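You operate a simulated robot arm through the tools that you are given. There is no shell and no other tool. Be economical: measure what you need, move in short steps, check, and stop when the job is done.

You run a simulated robot arm. Do the job below in one go: nothing can be reset, and whatever is moved stays where it is left.

JOB
Put three of the clips from the trestle top on the dishwasher top.

Only the result counts: the job must be done as asked and must still hold three seconds after the hand-in. Knocking over, shifting, dropping, spilling or breaking anything else fails it.

ROBOT AND FRAMES
A 6-joint arm with a two-finger parallel gripper on a trunk, on a base that drives. Base frame: it is fixed to the floor where the robot stands at the start and does not move with it; the origin is under the middle of the robot, x ahead of it, y to its left, z up; the surface under the hand at the start is at about z = 800. Lengths are in mm, angles in degrees, forces in N, time in s.
Its first joint turns from -166.0 to 166.0 degrees. Places, roughly: clip [1250, 500, 750]; dishwasher top [1900, 1900, 900]. Payload 3.43 kg.
Tool frame: the origin (TCP) lies between the finger pads and is the grasp point; the fingertips stand 34 mm ahead of it; z points along the fingers, y is the line along which they close. The gripper opens to 128 mm. The fingers are 24 mm wide and 12 mm thick; the gripper's body (48 by 130 mm) begins 96 mm behind the TCP.
Orientation is that of the tool frame in the base frame, as a unit quaternion [w, x, y, z]. With the fingers straight down and closing along the base's y, the tool's x points along the base's -x, its y along +y and its z along -z.

CONTROLS
- The arm moves only by the tool drive_tool. Its argument "steps" is one flat list of numbers, 7 for each row, row after row: the shift along the tool's x, y, z in units of 20 mm (1.0 is 20 mm), then the turn, a rotation vector about the tool's x, y, z in units of 6 degrees (1.0 is 6 degrees), then the closure, from 0 (fully open) to 1 (shut). In form: [tx, ty, tz, wx, wy, wz, claw, tx, ty, tz, wx, wy, wz, claw, ...]. A call has 1 to 12 rows; each row shifts and turns the commanded pose from where the row before left it, along the tool's axes as they then stand. A call with a number of a shift or a turn outside -1 to 1 is refused whole. A row lasts 0.2 s, in which the tool goes at most 50 mm and 8.6 degrees; a call with a longer step from one row to the next is refused whole, and so is a gripper value outside its range. A pose out of reach is approached as far as the arm can. The call stops where the force on the tool passes 40 N (or 10 N more than at its start, if that is more) or the arm is blocked; 0.2 s more then pass. The fingers move at their own pace (about 153 mm/s each) and stop on an object; they squeeze with about 45 N. The grip force told is the motor's: it shows also when the fingers shut on nothing. Time passes only in rows, and 0.2 s behind the last, so rows that do not move let the fingers close. It gives the time, the measured TCP pose, the force on the tool (base axes), the opening and the grip force at its end, in the units of the frame above (readings bear some noise), with the torque about the TCP (base axes, N m) and any sound that the robot's microphone picked up.
- Cameras (640 x 400 px; columns grow to the right, rows downward): "scene" is now at [172.1, 202.8, 1211.1]; the picture's right is [-0.05, -1.00, 0.00], its down [-0.27, 0.01, -0.96] and it looks along [0.96, -0.05, -0.27] (base axes); focal length 279 px, centre (320, 200). "wrist" rides on the gripper at [76, -11, -160] in the tool frame; the picture's right is [0.15, 0.99, 0.00], its down [-0.88, 0.13, -0.46] and it looks along [-0.45, 0.07, 0.89] (tool axes); focal length 234 px, centre (320, 200). There is no depth. A picture from a camera that has moved, and an enlarged one, comes with that camera's place and axes in the base frame and with its lens. The place of the scene camera against the robot may be out by one fixed shift of up to 25 mm in any direction.
- grab_frame(camera): a new picture of that camera. No time passes.
- drive_base(legs): drives the robot by 1 to 6 legs, each [ahead, left, turn to the left] in mm, mm and degrees, along the robot's own axes; the way and the turn of a leg run together, so that a leg with both is an arc; at most 1500 mm and 180 degrees a leg. The arm and the cameras ride along, it lands a little off, and it stops where it bumps. It gives what a move gives.
- aim_head(pan, tilt): turns the head with the scene camera to pan (to the left, within 143 degrees either way) and tilt (down, from -29 to 69), counted from straight ahead of the robot. It gives what a move gives.
- enlarge(camera, box): a new picture of the part [left, top, right, bottom] of that camera's present view, enlarged. No time passes.
- close_job(): hands the job in; it is judged then, once.

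Work in short steps. Places have to be worked out from the pictures, the camera data and where the tool is seen: move nearer, look again, correct. Check each grasp and each placing, and mend what went wrong. You have 165 turns and 108 pictures in all, those below and enlarged ones among them. Open the gripper and draw the arm clear of the work before you hand the job in, unless the task says otherwise; then end with one line.

The tools are called after "Request:" as a command line: name --argument value ..., lists and objects as JSON in quotes. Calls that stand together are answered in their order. drive_tool: Moves the arm, as the interface text tells. Its arguments: {"type":"object","properties":{"steps":{"type":"array","items":{"type":"number"}}},"required":["steps"]} The other tools are called the same way: drive_base (legs) drives the base; aim_head (pan, tilt) turns the head that bears the scene camera; grab_frame (camera) takes a picture; enlarge (camera, box) takes an enlarged picture of a part of a camera's view; close_job () hands the job in.

At the start:

```text
clock: 0.0
tcp_pos: [714.8, -52.6, 1083.3]
tool_rot: [0.0, -0.001, 1.0, 0.0]
wrist_force: [-0.5, -0.1, 0.0]
ft_torque: [-0.02, 0.02, -0.02]
gripper_width: 128.2
finger_force: 0.1
robot x, y, heading: [2.3, -4.2, -0.0]
head pan, tilt: [-3.0, 15.5]
```

scene: 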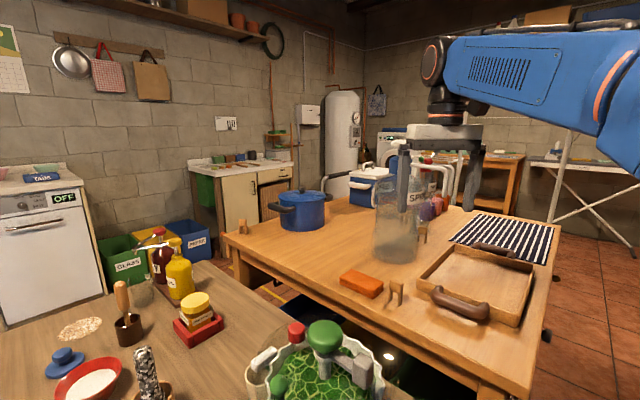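
wrist: 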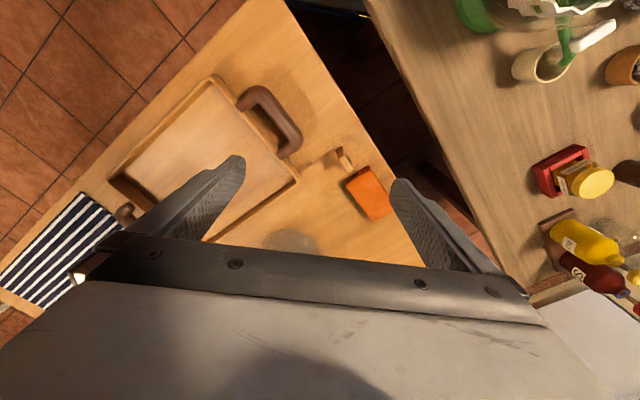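

I see a trestle table with small wooden clip-like items, and the dishwasher at left. I enlarge both areas to identify them.

Request:
enlarge --camera "scene" --box '[220, 180, 440, 318]'

Request:
enlarge --camera "scene" --box '[0, 140, 220, 278]'

Request:
enlarge --camera "scene" --box '[400, 180, 620, 318]'

```text
2.90 times, centred on (330, 249) of scene
camera zoom: at [172.1, 202.8, 1211.1], right [-0.05, -1.0, 0.0], down [-0.27, 0.01, -0.96], along [0.96, -0.05, -0.27], focal length 808 px, centre (291, 58)
```

zoom: 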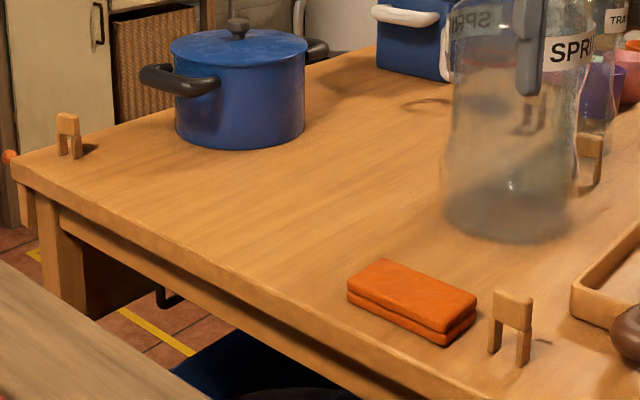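

```text
2.90 times, centred on (110, 209) of scene
camera zoom: at [172.1, 202.8, 1211.1], right [-0.05, -1.0, 0.0], down [-0.27, 0.01, -0.96], along [0.96, -0.05, -0.27], focal length 808 px, centre (929, 174)
```

zoom: 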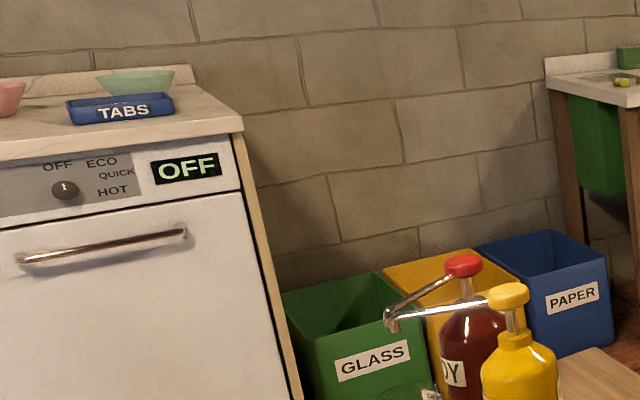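

```text
2.90 times, centred on (510, 249) of scene
camera zoom: at [172.1, 202.8, 1211.1], right [-0.05, -1.0, 0.0], down [-0.27, 0.01, -0.96], along [0.96, -0.05, -0.27], focal length 808 px, centre (-231, 58)
```

zoom: 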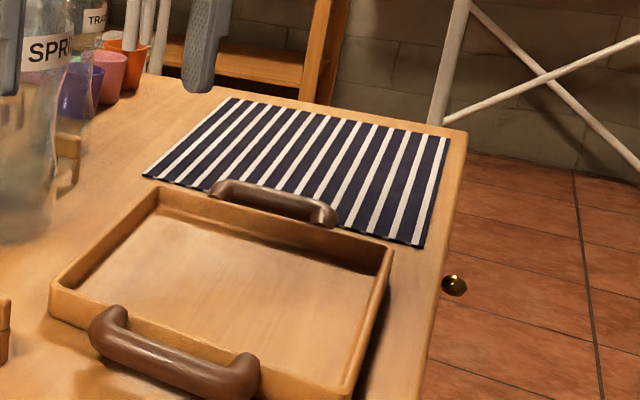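

Three clips are visible: one by the orange sponge, one at the far left corner, one behind the spray bottle. I enlarge the wrist view to localise the first and compare with the scene geometry.

Request:
enlarge --camera "wrist" --box '[240, 100, 440, 225]'

Request:
aim_head --pan 40 --tilt 25

Request:
grab_frame --camera "scene"

```text
3.20 times, centred on (340, 162) of wrist
camera zoom: at [638.1, -62.4, 1243.0], right [-0.15, 0.99, 0.0], down [0.88, 0.13, 0.46], along [0.45, 0.07, -0.89], focal length 749 px, centre (256, 320)
```

zoom: 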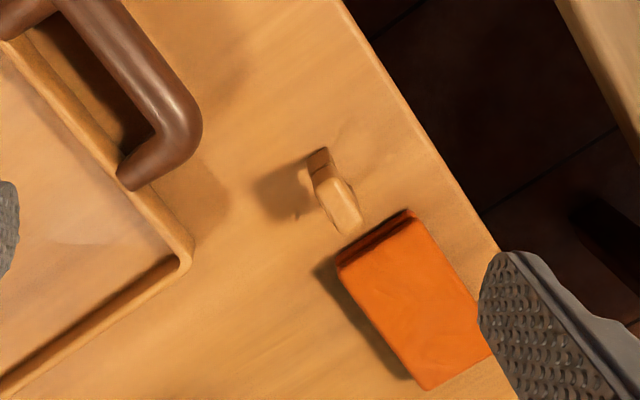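

```text
clock: 1.1
tcp_pos: [714.4, -51.9, 1083.7]
tool_rot: [0.0, 0.0, 1.0, 0.0]
wrist_force: [0.3, 0.2, -0.4]
ft_torque: [0.02, 0.01, 0.01]
gripper_width: 127.9
finger_force: 0.0
robot x, y, heading: [-0.0, 0.8, -0.0]
head pan, tilt: [40.0, 25.0]
```

```text
101 pictures are left
camera scene: at [149.4, 266.8, 1195.7], right [0.64, -0.77, 0.0], down [-0.32, -0.27, -0.91], along [0.69, 0.58, -0.42], focal length 279 px, centre (320, 200)
```

scene: 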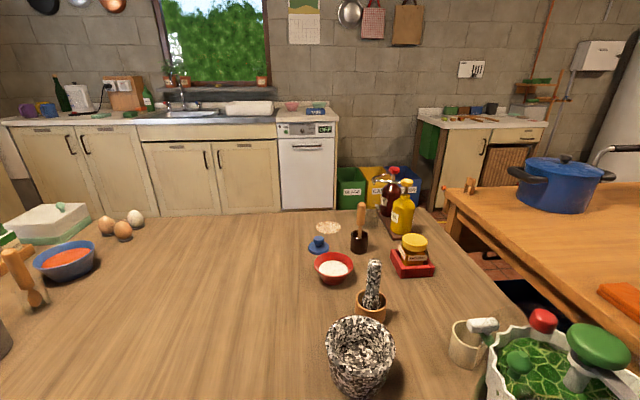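

I survey the floor and obstacles around the robot for driving.

Request:
aim_head --pan 90 --tilt 35

Request:
grab_frame --camera "scene"

Request:
aim_head --pan 0 --tilt 55

Request:
grab_frame --camera "scene"

Request:
aim_head --pan -60 --tilt 35

Request:
grab_frame --camera "scene"

Request:
aim_head --pan 140 --tilt 30

Request:
grab_frame --camera "scene"

```text
clock: 2.3
tcp_pos: [715.5, -53.3, 1083.1]
tool_rot: [0.0, 0.0, 1.0, -0.001]
wrist_force: [-0.9, -0.2, -0.3]
ft_torque: [0.0, -0.02, -0.01]
gripper_width: 128.0
finger_force: 0.0
robot x, y, heading: [1.1, -0.2, -0.1]
head pan, tilt: [90.0, 35.0]
```

```text
100 pictures are left
camera scene: at [78.9, 295.7, 1180.0], right [1.0, 0.0, 0.0], down [0.0, -0.57, -0.82], along [0.0, 0.82, -0.57], focal length 279 px, centre (320, 200)
```

scene: 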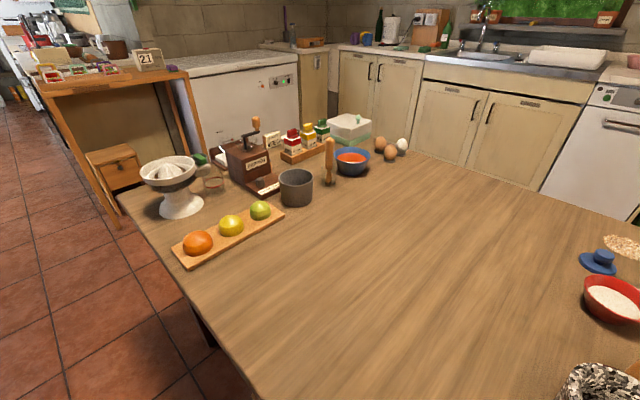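

```text
clock: 3.9
tcp_pos: [714.3, -52.5, 1083.7]
tool_rot: [0.0, 0.0, 1.0, 0.0]
wrist_force: [-0.1, 0.5, 0.0]
ft_torque: [0.03, 0.04, 0.02]
gripper_width: 128.0
finger_force: 0.1
robot x, y, heading: [-3.3, -0.0, 0.3]
head pan, tilt: [0.0, 55.0]
```

```text
99 pictures are left
camera scene: at [150.9, 207.7, 1151.7], right [0.0, -1.0, 0.0], down [-0.82, 0.0, -0.57], along [0.57, 0.0, -0.82], focal length 279 px, centre (320, 200)
```

scene: 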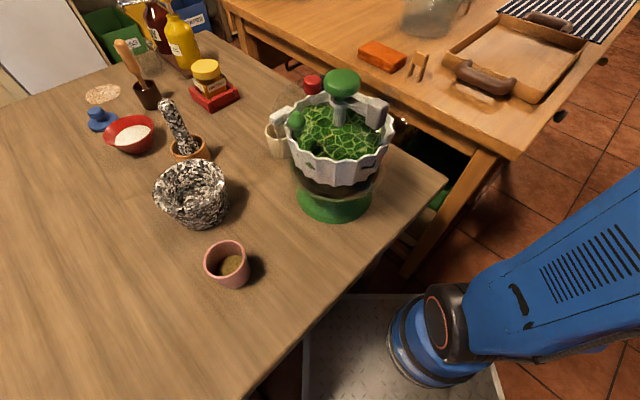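

```text
clock: 5.2
tcp_pos: [714.5, -52.7, 1082.4]
tool_rot: [0.0, 0.0, 1.0, 0.0]
wrist_force: [-0.6, -0.3, -0.4]
ft_torque: [-0.01, -0.03, 0.01]
gripper_width: 127.9
finger_force: 0.2
robot x, y, heading: [1.6, 3.8, -0.2]
head pan, tilt: [-60.0, 35.0]
```

```text
98 pictures are left
camera scene: at [122.9, 131.4, 1179.9], right [-0.87, -0.5, 0.0], down [-0.29, 0.5, -0.82], along [0.41, -0.71, -0.57], focal length 279 px, centre (320, 200)
```

scene: 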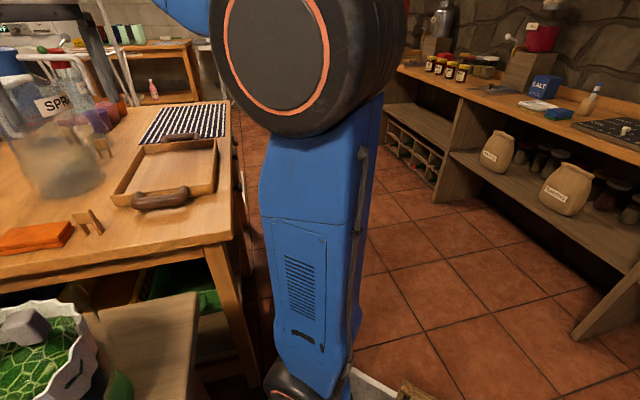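

```text
clock: 8.2
tcp_pos: [715.6, -52.4, 1084.6]
tool_rot: [0.001, 0.0, 1.0, 0.0]
wrist_force: [0.1, 0.2, 0.2]
ft_torque: [0.02, 0.02, -0.02]
gripper_width: 128.0
finger_force: 0.0
robot x, y, heading: [-0.5, 2.8, -0.1]
head pan, tilt: [140.0, 30.0]
```

```text
97 pictures are left
camera scene: at [9.5, 265.8, 1187.7], right [0.64, 0.77, 0.0], down [0.38, -0.32, -0.87], along [-0.66, 0.56, -0.5], focal length 279 px, centre (320, 200)
```

scene: 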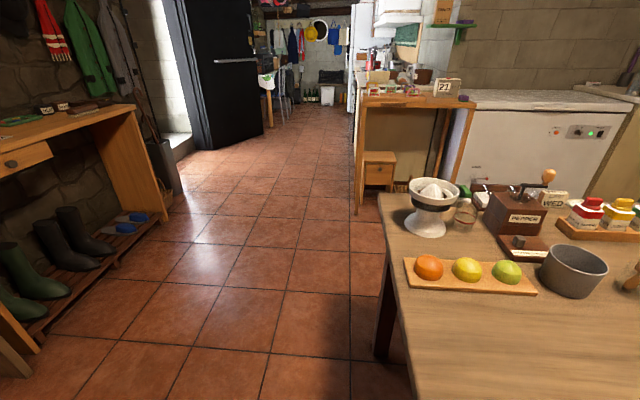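

The tables lie about 45° to the robot's axes: an island at left and the trestle ahead. I look for routes to the far aisle on both sides.

Request:
aim_head --pan -35 --tilt 20

Request:
grab_frame --camera "scene"

Request:
aim_head --pan 110 --tilt 25

Request:
grab_frame --camera "scene"

Request:
aim_head --pan -100 --tilt 30

Request:
grab_frame --camera "scene"

```text
clock: 10.8
tcp_pos: [714.3, -51.7, 1082.5]
tool_rot: [0.0, 0.0, 1.0, 0.0]
wrist_force: [0.7, -0.1, 0.7]
ft_torque: [0.02, 0.0, -0.01]
gripper_width: 128.1
finger_force: 0.1
robot x, y, heading: [-0.3, 1.4, -0.1]
head pan, tilt: [-35.0, 20.0]
```

```text
96 pictures are left
camera scene: at [155.1, 154.3, 1203.8], right [-0.57, -0.82, 0.0], down [-0.28, 0.2, -0.94], along [0.77, -0.54, -0.34], focal length 279 px, centre (320, 200)
```

scene: 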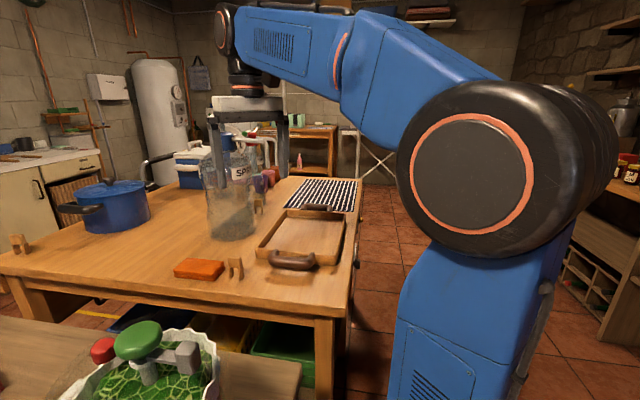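

```text
clock: 13.1
tcp_pos: [715.5, -52.5, 1082.8]
tool_rot: [0.001, -0.001, 1.0, -0.001]
wrist_force: [-0.5, 0.2, -0.3]
ft_torque: [-0.05, 0.01, 0.01]
gripper_width: 128.1
finger_force: 0.0
robot x, y, heading: [-0.4, -1.2, -0.1]
head pan, tilt: [110.0, 25.0]
```

```text
95 pictures are left
camera scene: at [47.3, 294.2, 1195.7], right [0.94, 0.34, 0.0], down [0.14, -0.4, -0.91], along [-0.31, 0.85, -0.42], focal length 279 px, centre (320, 200)
```

scene: 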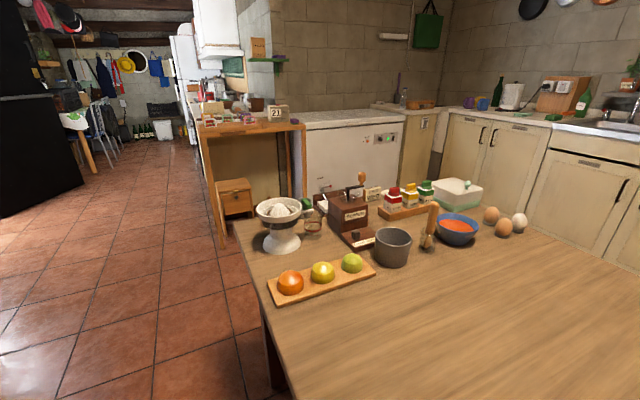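

```text
clock: 16.1
tcp_pos: [715.0, -52.1, 1082.4]
tool_rot: [0.0, 0.0, 1.0, -0.001]
wrist_force: [-0.3, 0.2, -0.2]
ft_torque: [0.02, 0.01, -0.01]
gripper_width: 128.0
finger_force: 0.0
robot x, y, heading: [1.9, -2.0, 0.0]
head pan, tilt: [-100.0, 30.0]
```

```text
94 pictures are left
camera scene: at [63.1, 118.6, 1187.7], right [-0.98, 0.17, 0.0], down [0.09, 0.49, -0.87], along [-0.15, -0.85, -0.5], focal length 279 px, centre (320, 200)
```

scene: 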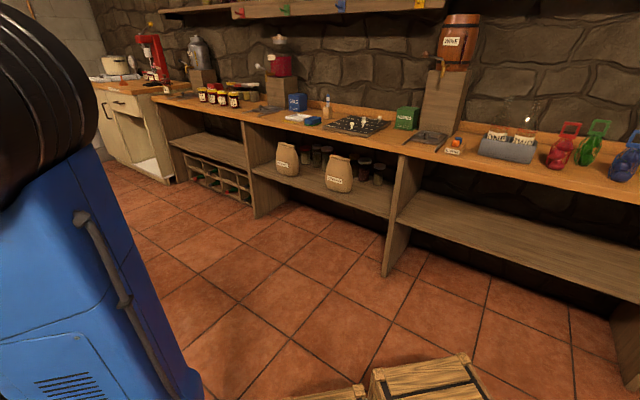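

I check the crates right next to the robot and the base footprint by looking steeply down.

Request:
aim_head --pan -130 --tilt 69

Request:
grab_frame --camera "scene"

Request:
aim_head --pan 135 --tilt 69

Request:
grab_frame --camera "scene"

Request:
aim_head --pan -30 --tilt 69

Request:
grab_frame --camera "scene"

```text
clock: 17.2
tcp_pos: [714.2, -52.1, 1082.9]
tool_rot: [0.0, 0.0, 1.0, 0.0]
wrist_force: [0.1, -0.5, 0.2]
ft_torque: [0.0, 0.01, 0.02]
gripper_width: 128.1
finger_force: 0.2
robot x, y, heading: [-1.9, -1.8, 0.0]
head pan, tilt: [-130.0, 68.8]
```

```text
93 pictures are left
camera scene: at [42.9, 164.8, 1136.3], right [-0.77, 0.64, 0.0], down [0.6, 0.71, -0.36], along [-0.23, -0.28, -0.93], focal length 279 px, centre (320, 200)
```

scene: 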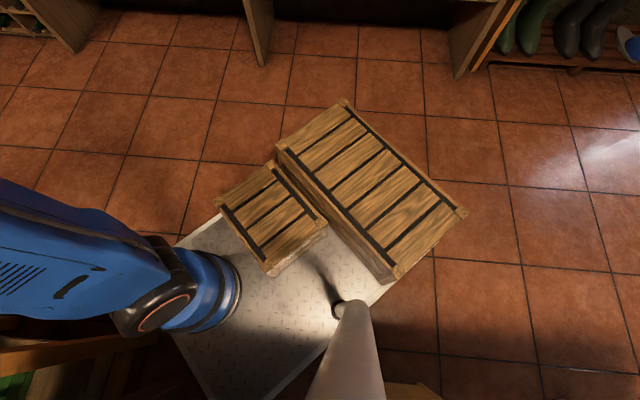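

```text
clock: 20.9
tcp_pos: [716.1, -51.9, 1084.2]
tool_rot: [0.0, 0.0, 1.0, 0.0]
wrist_force: [-0.1, -1.0, 0.6]
ft_torque: [0.01, 0.01, -0.01]
gripper_width: 127.9
finger_force: 0.0
robot x, y, heading: [2.5, 1.9, -0.1]
head pan, tilt: [135.0, 68.8]
```

```text
92 pictures are left
camera scene: at [39.3, 247.2, 1136.3], right [0.71, 0.71, 0.0], down [0.66, -0.66, -0.36], along [-0.26, 0.26, -0.93], focal length 279 px, centre (320, 200)
```

scene: 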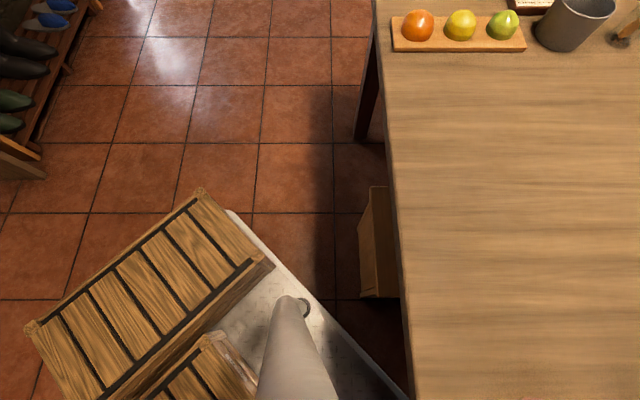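

```text
clock: 23.4
tcp_pos: [715.1, -52.5, 1083.0]
tool_rot: [-0.001, 0.0, 1.0, 0.0]
wrist_force: [0.3, -0.1, -0.3]
ft_torque: [0.04, 0.01, 0.0]
gripper_width: 128.2
finger_force: 0.0
robot x, y, heading: [-2.0, 3.1, 0.2]
head pan, tilt: [-30.0, 68.8]
```

```text
91 pictures are left
camera scene: at [127.2, 179.7, 1136.2], right [-0.5, -0.87, 0.0], down [-0.81, 0.47, -0.36], along [0.31, -0.18, -0.93], focal length 279 px, centre (320, 200)
```

scene: 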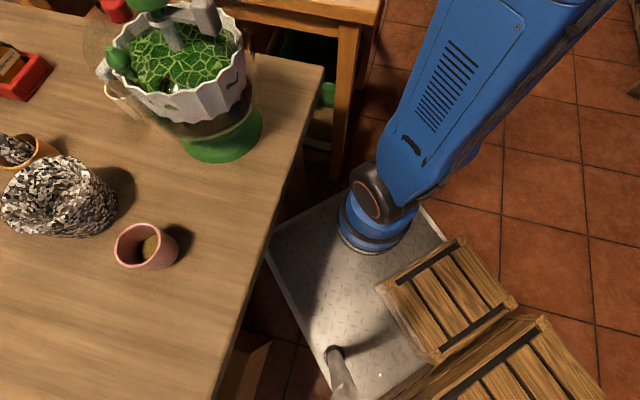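

Geometry from the two cameras puts the near clip (A) at about (767, 7), top z≈833, its wide side along the 45° direction. I turn the hand by 45° so the fingers close across its thickness and move above it.

Request:
drive_tool --steps '[0, 0, 0.5, 0, 0, -1, 0, 0, 0, 0.5, 0, 0, -1, 0, 0, 0, 0.5, 0, 0, -1, 0, 0, 0, 0.5, 0, 0, -1, 0, 0, 0, 0.5, 0, 0, -1, 0, 0, 0, 0.5, 0, 0, -1, 0, 0, 0, 0.5, 0, 0, -1, 0, 0, 0, 0.5, 0, 0, -0.5, 0, -0.98, 0.06, 0, 0, 0, 0, 0, -0.98, 0.06, 0, 0, 0, 0, 0, -0.98, 0.06, 0, 0, 0, 0, 0, -0.98, 0.06, 0, 0, 0, 0, 0]'

Request:
grab_frame --camera "wrist"

Request:
aim_head --pan -5 --tilt 25

Request:
grab_frame --camera "scene"

```text
clock: 26.0
tcp_pos: [766.2, 7.3, 1003.0]
tool_rot: [0.0, -0.382, 0.924, 0.0]
wrist_force: [0.7, -0.2, 0.1]
ft_torque: [0.0, 0.04, 0.04]
gripper_width: 128.1
finger_force: 0.0
robot x, y, heading: [1.1, 0.2, 0.0]
head pan, tilt: [-30.0, 68.8]
```

```text
90 pictures are left
camera wrist: at [719.2, -54.1, 1162.2], right [-0.8, 0.6, 0.0], down [0.53, 0.71, 0.46], along [0.27, 0.37, -0.89], focal length 234 px, centre (320, 200)
```

wrist: 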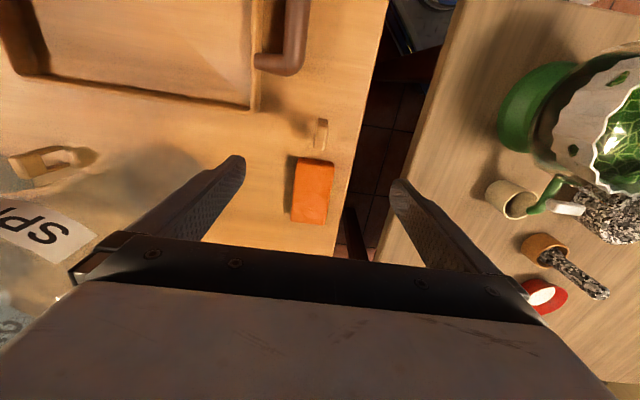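

```text
clock: 27.1
tcp_pos: [765.9, 5.9, 1001.2]
tool_rot: [0.0, -0.383, 0.924, 0.0]
wrist_force: [-1.0, 0.2, -0.4]
ft_torque: [-0.03, -0.01, -0.02]
gripper_width: 128.0
finger_force: 0.0
robot x, y, heading: [0.1, 0.3, -0.0]
head pan, tilt: [-5.0, 25.0]
```

```text
89 pictures are left
camera scene: at [170.6, 199.6, 1195.6], right [-0.09, -1.0, 0.0], down [-0.42, 0.04, -0.91], along [0.9, -0.08, -0.42], focal length 279 px, centre (320, 200)
```

scene: 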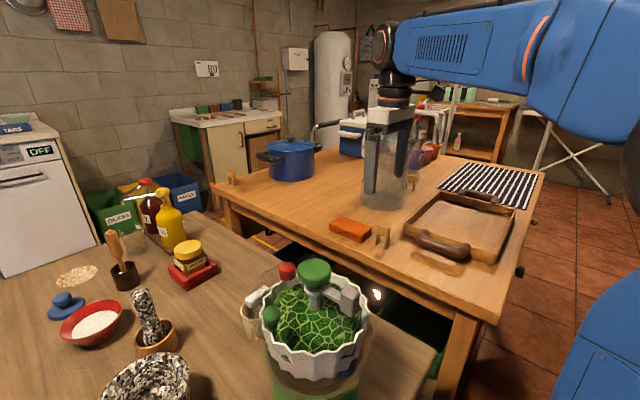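

The clip is at about column 320, slightly nearer the camera than the TCP. I enlarge for a precise fix.

Request:
enlarge --camera "wrist" --box '[270, 95, 370, 158]'

Request:
enlarge --camera "scene" --box '[340, 210, 420, 260]'

```text
6.35 times, centred on (320, 126) of wrist
camera zoom: at [719.3, -54.0, 1161.9], right [-0.8, 0.6, 0.0], down [0.53, 0.71, 0.46], along [0.27, 0.37, -0.89], focal length 1487 px, centre (320, 667)
```

zoom: 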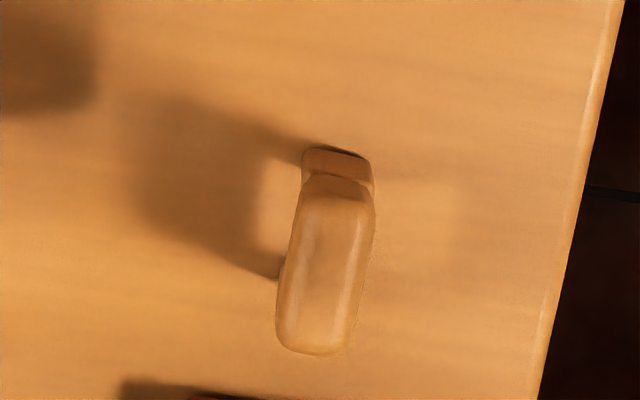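

```text
8.00 times, centred on (380, 235) of scene
camera zoom: at [170.6, 199.6, 1195.6], right [-0.09, -1.0, 0.0], down [-0.42, 0.04, -0.91], along [0.9, -0.08, -0.42], focal length 2230 px, centre (-160, -80)
```

zoom: 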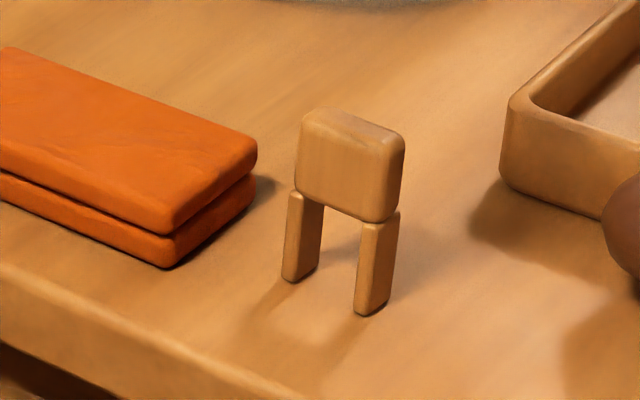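

Block axis is right at 45°, centre about (760, 5). I correct laterally and lower to z≈855 with the fingers straddling it, then check.

Request:
drive_tool --steps '[0.26, 0.16, 0.9, 0, 0, 0, 0.3, 0, 0, 0.9, 0, 0, 0, 0.4, 0, 0, 0.9, 0, 0, 0, 0.5, 0, 0, 0.9, 0, 0, 0, 0.5, 0, 0, 0.9, 0, 0, 0, 0.5, 0, 0, 0.9, 0, 0, 0, 0.5, 0, 0, 0.9, 0, 0, 0, 0.5, 0, 0, 0.9, 0, 0, 0, 0.5]'

Request:
enlarge --camera "wrist" --box '[220, 100, 420, 225]'

Request:
enlarge --camera "scene" --box '[330, 190, 430, 253]'

```text
clock: 28.9
tcp_pos: [761.6, 5.9, 859.1]
tool_rot: [-0.001, -0.383, 0.924, 0.0]
wrist_force: [1.4, -0.4, 0.1]
ft_torque: [-0.02, -0.01, 0.0]
gripper_width: 63.6
finger_force: 0.1
robot x, y, heading: [1.8, -1.9, 0.1]
head pan, tilt: [-5.0, 25.0]
```

```text
3.20 times, centred on (320, 162) of wrist
camera zoom: at [715.1, -55.7, 1019.1], right [-0.8, 0.6, 0.0], down [0.53, 0.71, 0.46], along [0.27, 0.37, -0.89], focal length 749 px, centre (320, 320)
```

zoom: 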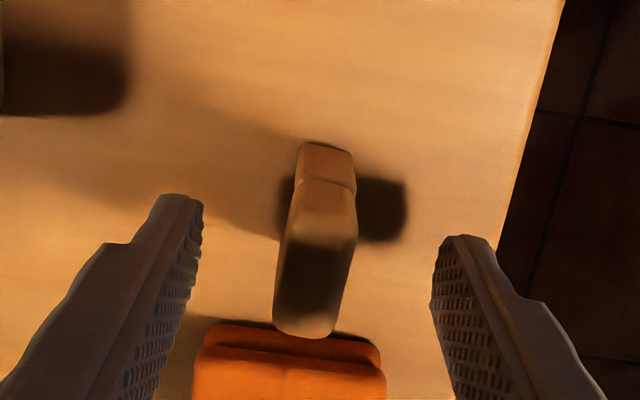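

```text
6.35 times, centred on (380, 222) of scene
camera zoom: at [170.5, 199.6, 1195.7], right [-0.09, -1.0, 0.0], down [-0.42, 0.04, -0.91], along [0.9, -0.08, -0.42], focal length 1770 px, centre (-61, 64)
```

zoom: 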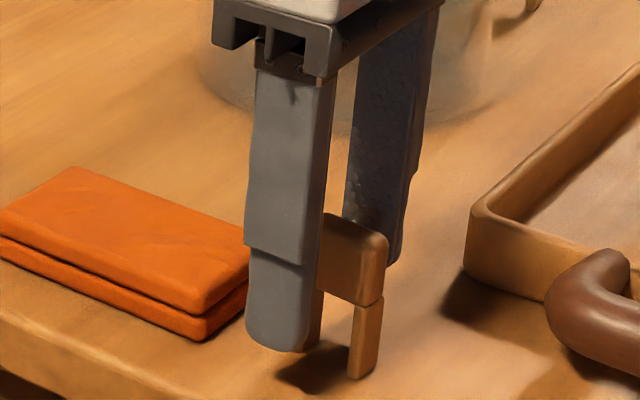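

Aligned with the block top at about z 835. I lower 36 mm and close.

Request:
drive_tool --steps '[0, 0, 0.6, 0, 0, 0, 0.5, 0, 0, 0.6, 0, 0, 0, 0.5, 0, 0, 0.6, 0, 0, 0, 0.5, 0, 0, 0, 0, 0, 0, 0.7, 0, 0, 0, 0, 0, 0, 1, 0, 0, 0, 0, 0, 0, 1, 0, 0, 0, 0, 0, 0, 1]'

Request:
enlarge --camera "scene" --box '[330, 190, 430, 253]'

```text
clock: 29.6
tcp_pos: [762.0, 3.4, 835.0]
tool_rot: [0.005, -0.382, 0.924, -0.001]
wrist_force: [-6.5, -3.8, 17.8]
ft_torque: [0.21, 0.86, 0.35]
gripper_width: 65.4
finger_force: 1.2
robot x, y, heading: [-4.5, -2.1, -0.2]
head pan, tilt: [-5.0, 25.0]
stopped in row 3: the force on the tool passed its limit at 63 N (the readings are from after the stop); the commanded pose is now the measured one
```

```text
6.35 times, centred on (380, 222) of scene
camera zoom: at [169.9, 199.4, 1195.8], right [-0.09, -1.0, 0.0], down [-0.42, 0.04, -0.91], along [0.9, -0.08, -0.42], focal length 1770 px, centre (-61, 64)
```

zoom: 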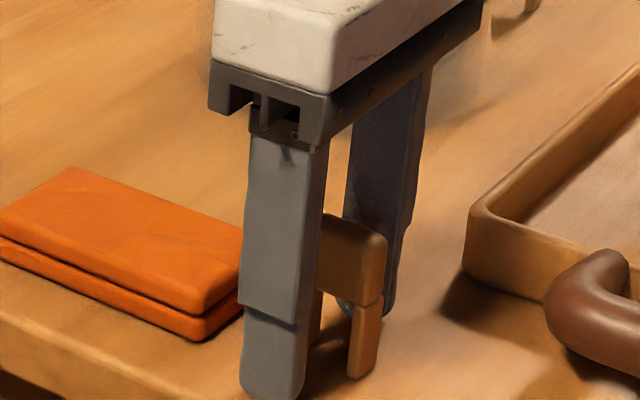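

The fingertips touched the table (so top is z≈800, clip top ≈862). I raise 12 mm, shift 9 mm toward the clip's centre, and close.

Request:
drive_tool --steps '[0, 0, -0.6, 0, 0, 0, 0.5, 0.45, 0, 0, 0, 0, 0, 0.5, 0, 0, 0, 0, 0, 0, 0.7, 0, 0, 0, 0, 0, 0, 0.9, 0, 0, 0, 0, 0, 0, 1, 0, 0, 0, 0, 0, 0, 1]'

Request:
enlarge --camera "scene" --box '[330, 190, 430, 253]'

```text
clock: 31.0
tcp_pos: [756.9, -2.0, 845.9]
tool_rot: [0.005, -0.382, 0.924, -0.001]
wrist_force: [-0.7, 0.2, -0.4]
ft_torque: [-0.03, 0.02, 0.04]
gripper_width: 14.7
finger_force: 45.3
robot x, y, heading: [3.0, -0.9, 0.0]
head pan, tilt: [-5.0, 25.0]
```

```text
6.35 times, centred on (380, 222) of scene
camera zoom: at [170.6, 199.6, 1195.7], right [-0.09, -1.0, 0.0], down [-0.42, 0.04, -0.91], along [0.9, -0.08, -0.42], focal length 1770 px, centre (-61, 64)
```

zoom: 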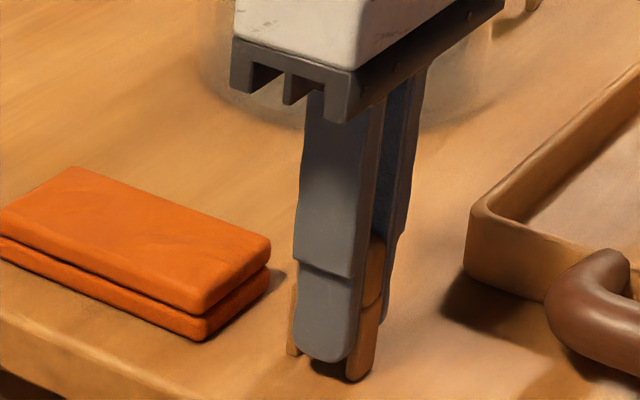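

Clip A is held (14.7 mm). Plan: relay A and C on the trestle to its far-left part, so all three can later be moved from one stance in the far aisle. I lift and move A along the table's left edge.

Request:
drive_tool --steps '[0, 0, -1, 0, 0, 0, 1, 0, 0, -1, 0, 0, 0, 1, 0, 0, -1, 0, 0, 0, 1, 0, 0, -1, 0, 0, 0, 1, -1, 0.1, 0, 0, 0, 0, 1, -1, 0.1, 0, 0, 0, 0, 1, -1, 0.1, 0, 0, 0, 0, 1, -1, 0.1, 0, 0, 0, 0, 1, -1, 0.1, 0, 0, 0, 0, 1, -1, 0.1, 0, 0, 0, 0, 1, -1, 0.1, 0, 0, 0, 0, 1, -1, 0.1, 0, 0, 0, 0, 1]'

Request:
grab_frame --camera "scene"

Request:
grab_frame --camera "wrist"

```text
clock: 33.6
tcp_pos: [858.0, 124.1, 927.0]
tool_rot: [0.005, -0.383, 0.924, -0.002]
wrist_force: [-1.1, 0.3, 0.2]
ft_torque: [-0.01, 0.0, 0.0]
gripper_width: 14.5
finger_force: 45.6
robot x, y, heading: [1.4, 3.2, -0.3]
head pan, tilt: [-5.0, 25.0]
```

```text
82 pictures are left
camera scene: at [170.6, 199.6, 1195.7], right [-0.09, -1.0, 0.0], down [-0.42, 0.04, -0.91], along [0.9, -0.08, -0.42], focal length 279 px, centre (320, 200)
```

scene: 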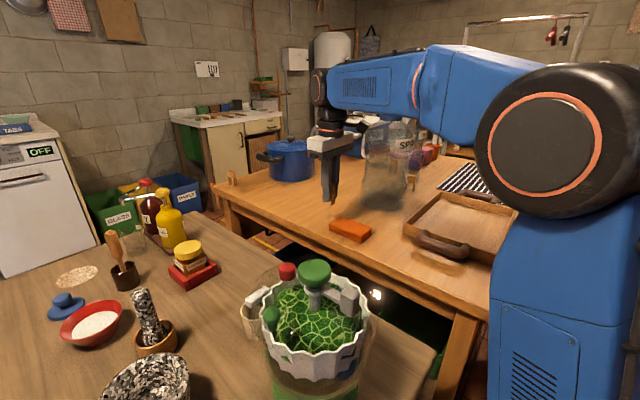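

```text
81 pictures are left
camera wrist: at [809.8, 63.6, 1085.8], right [-0.8, 0.6, -0.01], down [0.53, 0.71, 0.46], along [0.28, 0.37, -0.89], focal length 234 px, centre (320, 200)
```

wrist: 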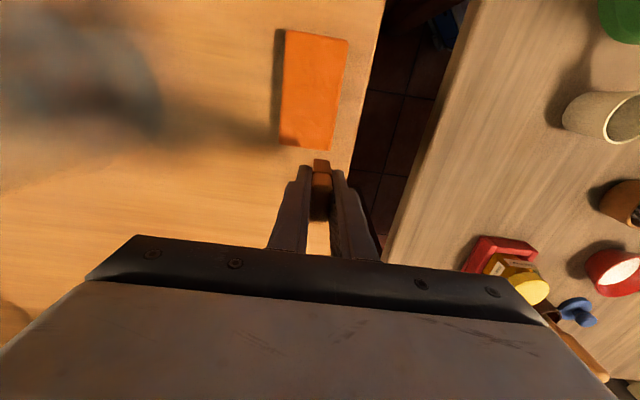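

The clip is held 43 mm inside the edge. I continue to u≈890 and lower onto the table.

Request:
drive_tool --steps '[-1, -0.1, 0, 0, 0, 0, 1, -1, -0.1, 0, 0, 0, 0, 1, -1, -0.1, 0, 0, 0, 0, 1, -1, -0.1, 0, 0, 0, 0, 1, -1, -0.1, 0, 0, 0, 0, 1, -1, -0.1, 0, 0, 0, 0, 1, -1, -0.1, 0, 0, 0, 0, 1, -1, -0.1, 0, 0, 0, 0, 1, -1, 0, 0, 0, 0, 0, 1, -1, 0, 0, 0, 0, 0, 1]'

Request:
drive_tool --steps '[0, 0, 1, 0, 0, 0, 1, 0, 0, 1, 0, 0, 0, 1, 0, 0, 1, 0, 0, 0, 1, 0, 0, 0.8, 0, 0, 0, 1, 0, 0, 0, 0, 0, 0, 1]'

Request:
grab_frame --camera "scene"

Request:
grab_frame --camera "wrist"

```text
clock: 35.8
tcp_pos: [1010.8, 253.0, 927.5]
tool_rot: [0.005, -0.383, 0.924, -0.001]
wrist_force: [-0.6, 0.6, 0.8]
ft_torque: [0.02, -0.01, 0.01]
gripper_width: 14.4
finger_force: 44.7
robot x, y, heading: [-1.5, -2.4, 0.0]
head pan, tilt: [-5.0, 25.0]
```

```text
clock: 37.0
tcp_pos: [1012.4, 253.3, 849.7]
tool_rot: [0.005, -0.382, 0.924, -0.001]
wrist_force: [-0.3, -0.2, -0.2]
ft_torque: [0.03, -0.01, -0.01]
gripper_width: 14.7
finger_force: 44.6
robot x, y, heading: [-1.2, -0.2, 0.0]
head pan, tilt: [-5.0, 25.0]
```

```text
80 pictures are left
camera scene: at [170.7, 199.7, 1195.7], right [-0.09, -1.0, 0.0], down [-0.42, 0.04, -0.91], along [0.9, -0.08, -0.42], focal length 279 px, centre (320, 200)
```

scene: 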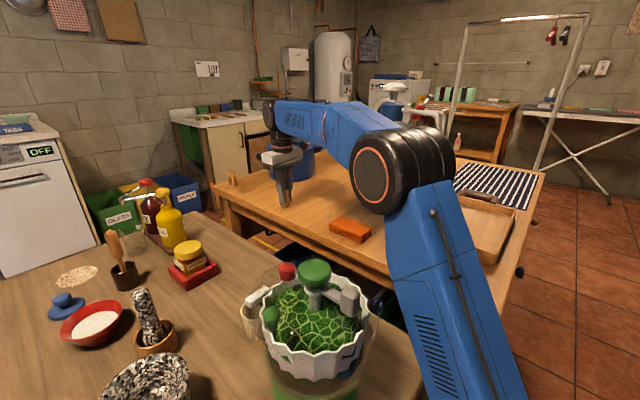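

```text
79 pictures are left
camera wrist: at [964.1, 192.5, 1009.0], right [-0.8, 0.6, -0.01], down [0.53, 0.71, 0.46], along [0.28, 0.37, -0.89], focal length 234 px, centre (320, 200)
```

wrist: 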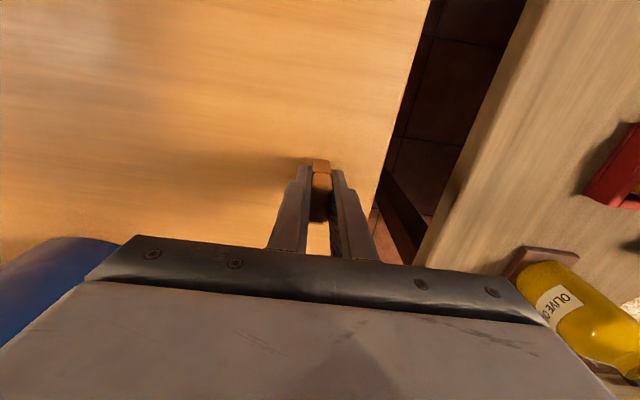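

Foot is about 3 mm above the table; I lower the last bit, open partly, and rise.

Request:
drive_tool --steps '[0, 0, 0.15, 0, 0, 0, 1, 0, 0, 0, 0, 0, 0, 0.85, 0, 0, 0, 0, 0, 0, 0.7, 0, 0, 0, 0, 0, 0, 0.6, 0, 0, 0, 0, 0, 0, 0.6, 0, 0, -0.8, 0, 0, 0, 0.6, 0, 0, -1, 0, 0, 0, 0.6, 0, 0, -1, 0, 0, 0, 0.6, 0, 0, -1, 0, 0, 0, 0.6, 0, 0, -1, 0, 0, 0, 0.6]'

Request:
enlarge --camera "scene" --box '[210, 130, 370, 230]'

Request:
grab_frame --camera "wrist"

```text
clock: 39.2
tcp_pos: [1009.1, 251.4, 944.6]
tool_rot: [0.004, -0.382, 0.924, -0.001]
wrist_force: [-0.3, -0.8, 0.2]
ft_torque: [0.0, -0.02, 0.03]
gripper_width: 51.3
finger_force: 0.0
robot x, y, heading: [-4.0, 0.3, -0.2]
head pan, tilt: [-5.0, 25.0]
```

```text
4.00 times, centred on (290, 180) of scene
camera zoom: at [170.7, 199.7, 1195.7], right [-0.09, -1.0, 0.0], down [-0.42, 0.04, -0.91], along [0.9, -0.08, -0.42], focal length 1115 px, centre (440, 280)
```

zoom: 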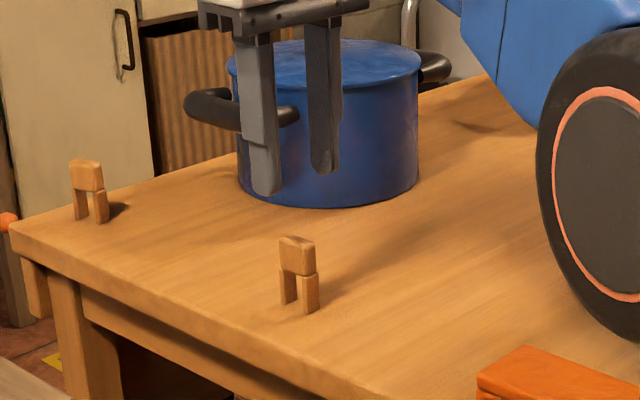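

```text
77 pictures are left
camera wrist: at [962.1, 191.3, 1104.1], right [-0.8, 0.6, -0.01], down [0.53, 0.71, 0.46], along [0.28, 0.37, -0.89], focal length 234 px, centre (320, 200)
```

wrist: 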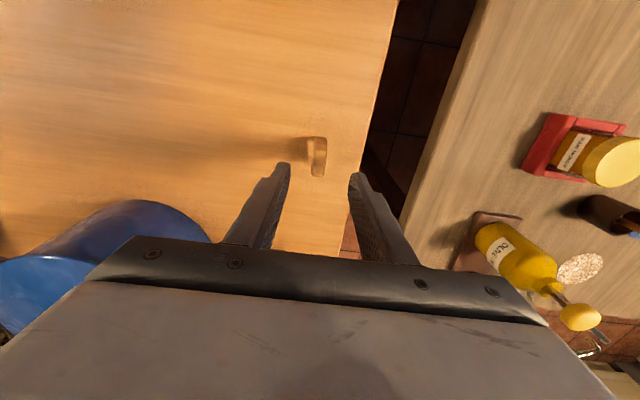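

Clip A stands well at about (1012, 253). Next I raise the arm and retreat to view the bottle and clip C.

Request:
drive_tool --steps '[0, 0, -1, 0, 0, 0, 0, 0, 0, -1, 0, 0, 0, 0, 0, 0, -1, 0, 0, 0, 0, 0, 0, -1, 0, 0, 0, 0, 0, 0, -1, 0, 0, 0, 0, 0, 0, -1, 0, 0, 0, 0, 0, 0, -1, 0, 0, 0, 0, 1, 0, -1, 0, 0, 0, 0, 1, 0, -1, 0, 0, 0, 0, 1, 0, -1, 0, 0, 0, 0, 1, 0, 0, 0, 0, 0, 0, 1, 0, 0, 0, 0, 0, 0]'

Request:
drive_tool --steps '[1, 0, 0, 0, 0, 0, 0, 1, 0, 0, 0, 0, 0, 0, 1, 0, 0, 0, 0, 0, 0, 1, 0, 0, 0, 0, 0, 0, 1, 0, 0, 0, 0, 0, 0, 1, 0, 0, 0, 0, 0, 0, 1, 0, 0, 0, 0, 0, 0, 1, 0, 0, 0, 0, 0, 0, 1, 0, 0, 0, 0, 0, 0, 1, 0, 0, 0, 0, 0, 0]'

Request:
grab_frame --camera "scene"

Request:
grab_frame --camera "wrist"

```text
clock: 41.8
tcp_pos: [905.6, 166.6, 1097.7]
tool_rot: [0.004, -0.383, 0.924, 0.0]
wrist_force: [0.6, 0.2, 0.5]
ft_torque: [0.02, 0.02, 0.01]
gripper_width: 127.9
finger_force: 0.0
out of reach, approached as far as the arm can: row 5, 6, 7, 8, 9, 10
robot x, y, heading: [2.2, -2.2, 0.2]
head pan, tilt: [-5.0, 25.0]
```

```text
clock: 44.0
tcp_pos: [764.5, 26.1, 1096.0]
tool_rot: [0.003, -0.383, 0.924, 0.0]
wrist_force: [0.2, -0.3, -0.3]
ft_torque: [0.01, 0.03, -0.01]
gripper_width: 128.1
finger_force: 0.1
robot x, y, heading: [1.2, 2.8, -0.1]
head pan, tilt: [-5.0, 25.0]
```

```text
76 pictures are left
camera scene: at [170.8, 199.7, 1195.7], right [-0.09, -1.0, 0.0], down [-0.42, 0.04, -0.91], along [0.9, -0.08, -0.42], focal length 279 px, centre (320, 200)
```

scene: 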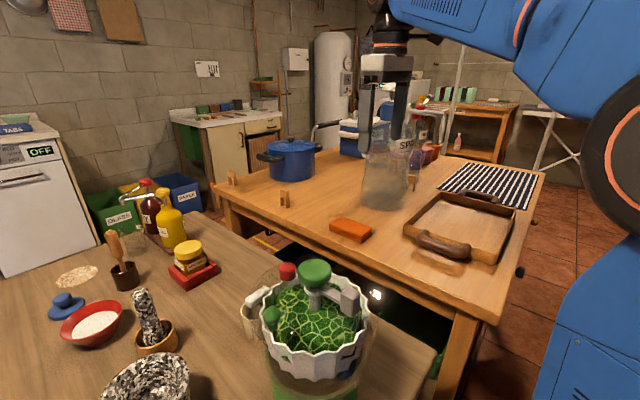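

```text
75 pictures are left
camera wrist: at [716.0, -34.4, 1256.0], right [-0.8, 0.6, 0.0], down [0.53, 0.71, 0.46], along [0.28, 0.37, -0.89], focal length 234 px, centre (320, 200)
```

wrist: 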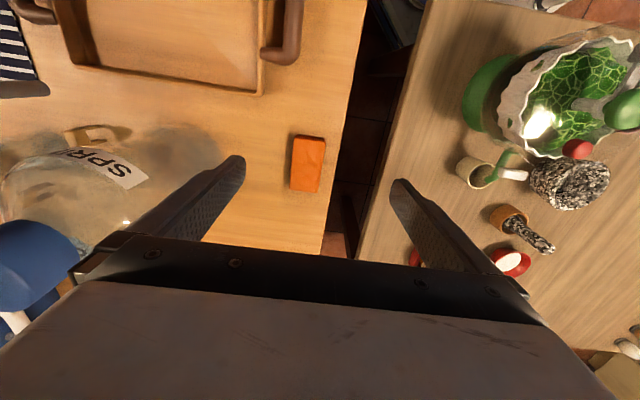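

Clip C stands beside the tall spray bottle, at about (1084, −200). To view it closer safely I go up and back, then across along the tray side.

Request:
drive_tool --steps '[1, 0, -0.6, 0, 0, 0, 0, 1, 0, -0.6, 0, 0, 0, 0, 1, 0, -0.6, 0, 0, 0, 0, 1, 0, -0.6, 0, 0, 0, 0, 1, -1, 0, 0, 0, 0, 0, 0, -1, 0, 0, 0, 0, 0, 0, -1, 0, 0, 0, 0, 0, 0, -1, 0, 0, 0, 0, 0, 0, -1, 0, 0, 0, 0, 0, 0, -1, 0, 0, 0, 0, 0, 0, -1, 0, 0, 0, 0, 0, 0, -1, 0, 0, 0, 0, 0]'

Request:
drive_tool --steps '[0, -1, 0, 0, 0, 0, 0, 0, -1, 0, 0, 0, 0, 0, 0, -1, 0, 0, 0, 0, 0, 0, -1, 0, 0, 0, 0, 0, 0, -1, 0, 0, 0, 0, 0, 0, -1, 0, 0, 0, 0, 0, 0, -1, 0, 0, 0, 0, 0, 0, -1, 0, 0, 0, 0, 0, 0, -1, 0, 0, 0, 0, 0, 0, -1, 0, 0, 0, 0, 0]'

Request:
grab_frame --camera "wrist"

Request:
grab_frame --camera "scene"

```text
clock: 46.6
tcp_pos: [805.4, -156.5, 1144.6]
tool_rot: [0.004, -0.383, 0.924, -0.001]
wrist_force: [-0.6, 1.0, 0.0]
ft_torque: [0.01, -0.05, -0.03]
gripper_width: 128.0
finger_force: 0.1
robot x, y, heading: [2.7, 3.1, 0.1]
head pan, tilt: [-5.0, 25.0]
```

```text
clock: 48.8
tcp_pos: [927.3, -293.5, 1106.9]
tool_rot: [0.006, -0.382, 0.924, -0.002]
wrist_force: [-0.5, 1.3, 0.1]
ft_torque: [-0.02, -0.07, 0.02]
gripper_width: 127.8
finger_force: 0.0
out of reach, approached as far as the arm can: row 5, 6, 7, 8, 9, 10
robot x, y, heading: [-0.5, 2.5, -0.0]
head pan, tilt: [-5.0, 25.0]
```

```text
74 pictures are left
camera wrist: at [879.3, -353.8, 1267.1], right [-0.8, 0.6, -0.01], down [0.52, 0.72, 0.46], along [0.28, 0.37, -0.89], focal length 234 px, centre (320, 200)
```

wrist: 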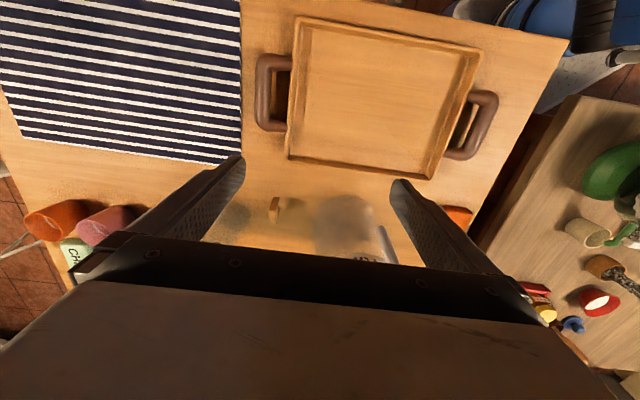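

```text
73 pictures are left
camera scene: at [170.4, 199.7, 1195.7], right [-0.09, -1.0, 0.0], down [-0.42, 0.04, -0.91], along [0.9, -0.08, -0.42], focal length 279 px, centre (320, 200)
```

scene: 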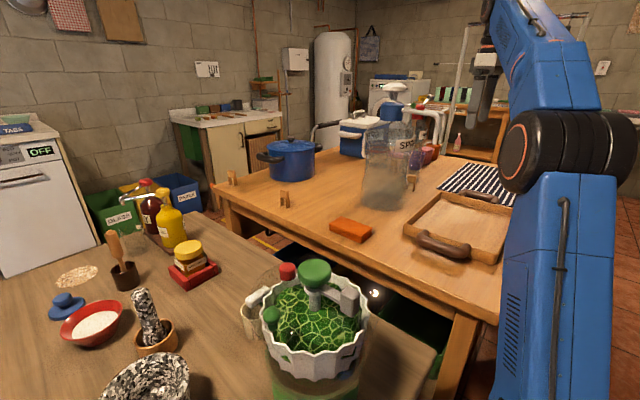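

I enlarge both views to see the bottle top and clip C clearly.

Request:
enlarge --camera "scene" --box '[330, 75, 490, 215]'

Request:
enlarge --camera "wrist" --box '[220, 150, 420, 275]'

```text
2.86 times, centred on (410, 145) of scene
camera zoom: at [170.4, 199.7, 1195.7], right [-0.09, -1.0, 0.0], down [-0.42, 0.04, -0.91], along [0.9, -0.08, -0.42], focal length 796 px, centre (63, 357)
```

zoom: 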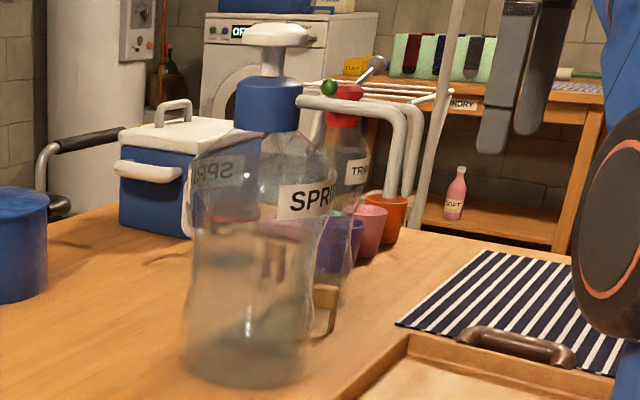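

```text
3.20 times, centred on (320, 212) of wrist
camera zoom: at [879.3, -353.8, 1267.1], right [-0.8, 0.6, -0.01], down [0.52, 0.72, 0.46], along [0.28, 0.37, -0.89], focal length 749 px, centre (320, 160)
```

zoom: 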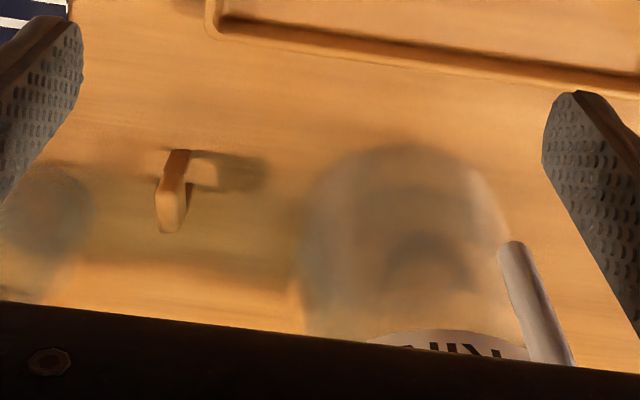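

C stands between two tall pump bottles whose spouts point toward the aisle, so from here the forearm would sweep a spout. I'll retract the arm and re-park the robot straight in front of C, facing the trestle.

Request:
drive_tool --steps '[1, 0, 0, 0, 0, 0, 0, 1, 0, 0, 0, 0, 0, 0, 1, 0, 0, 0, 0, 0, 0, 1, 0, 0, 0, 0, 0, 0, 1, 0, 0, 0, 0, 0, 0, 1, 0, 0, 0, 0, 0, 0, 1, 0, 0, 0, 0, 0, 0, 1, 0, 0, 0, 0, 0, 0, 1, 0, 0, 0, 0, 0, 0, 1, 0, 0, 0, 0, 0, 0]'

Request:
drive_tool --steps '[0, 1, 0, 0, 0, 1, 0, 0, 1, 0, 0, 0, 1, 0, 0, 1, 0, 0, 0, 1, 0, 0, 1, 0, 0, 0, 1, 0, 0, 1, 0, 0, 0, 1, 0, 0, 1, 0, 0, 0, 1, 0, 0, 1, 0, 0, 0, 1, 0]'

Request:
drive_base --legs '[[-250, -250, 0], [0, 0, 45]]'

Request:
aim_head --pan -45 --tilt 40

Request:
grab_frame --camera "scene"

```text
clock: 51.0
tcp_pos: [790.2, -433.5, 1106.0]
tool_rot: [0.004, -0.383, 0.924, -0.001]
wrist_force: [-0.2, 0.4, -0.6]
ft_torque: [-0.01, 0.04, 0.01]
gripper_width: 128.0
finger_force: 0.0
robot x, y, heading: [1.9, -0.9, 0.3]
head pan, tilt: [-5.0, 25.0]
```

```text
clock: 52.6
tcp_pos: [726.7, -311.4, 1104.6]
tool_rot: [0.004, -0.025, 1.0, 0.002]
wrist_force: [0.2, 0.1, -0.2]
ft_torque: [0.01, 0.02, 0.01]
gripper_width: 128.1
finger_force: 0.0
robot x, y, heading: [1.5, -1.5, 0.4]
head pan, tilt: [-5.0, 25.0]
```

```text
clock: 57.0
tcp_pos: [480.2, 49.4, 1106.5]
tool_rot: [0.004, -0.412, 0.911, 0.003]
wrist_force: [-1.0, -0.1, 0.2]
ft_torque: [0.0, -0.03, 0.02]
gripper_width: 127.9
finger_force: 0.1
robot x, y, heading: [-251.4, -255.2, 45.5]
head pan, tilt: [-5.0, 25.0]
```

```text
clock: 58.1
tcp_pos: [481.2, 48.9, 1106.9]
tool_rot: [0.002, -0.413, 0.911, 0.003]
wrist_force: [0.5, 0.7, -0.2]
ft_torque: [0.03, 0.0, 0.01]
gripper_width: 128.0
finger_force: 0.0
robot x, y, heading: [-251.3, -252.4, 45.9]
head pan, tilt: [-45.0, 40.0]
```

```text
70 pictures are left
camera scene: at [-268.9, -52.6, 1172.4], right [0.01, -1.0, 0.0], down [-0.64, -0.01, -0.77], along [0.77, 0.01, -0.64], focal length 279 px, centre (320, 200)
```

scene: 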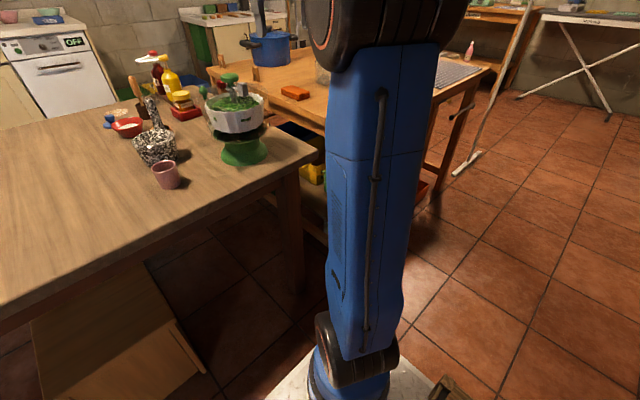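

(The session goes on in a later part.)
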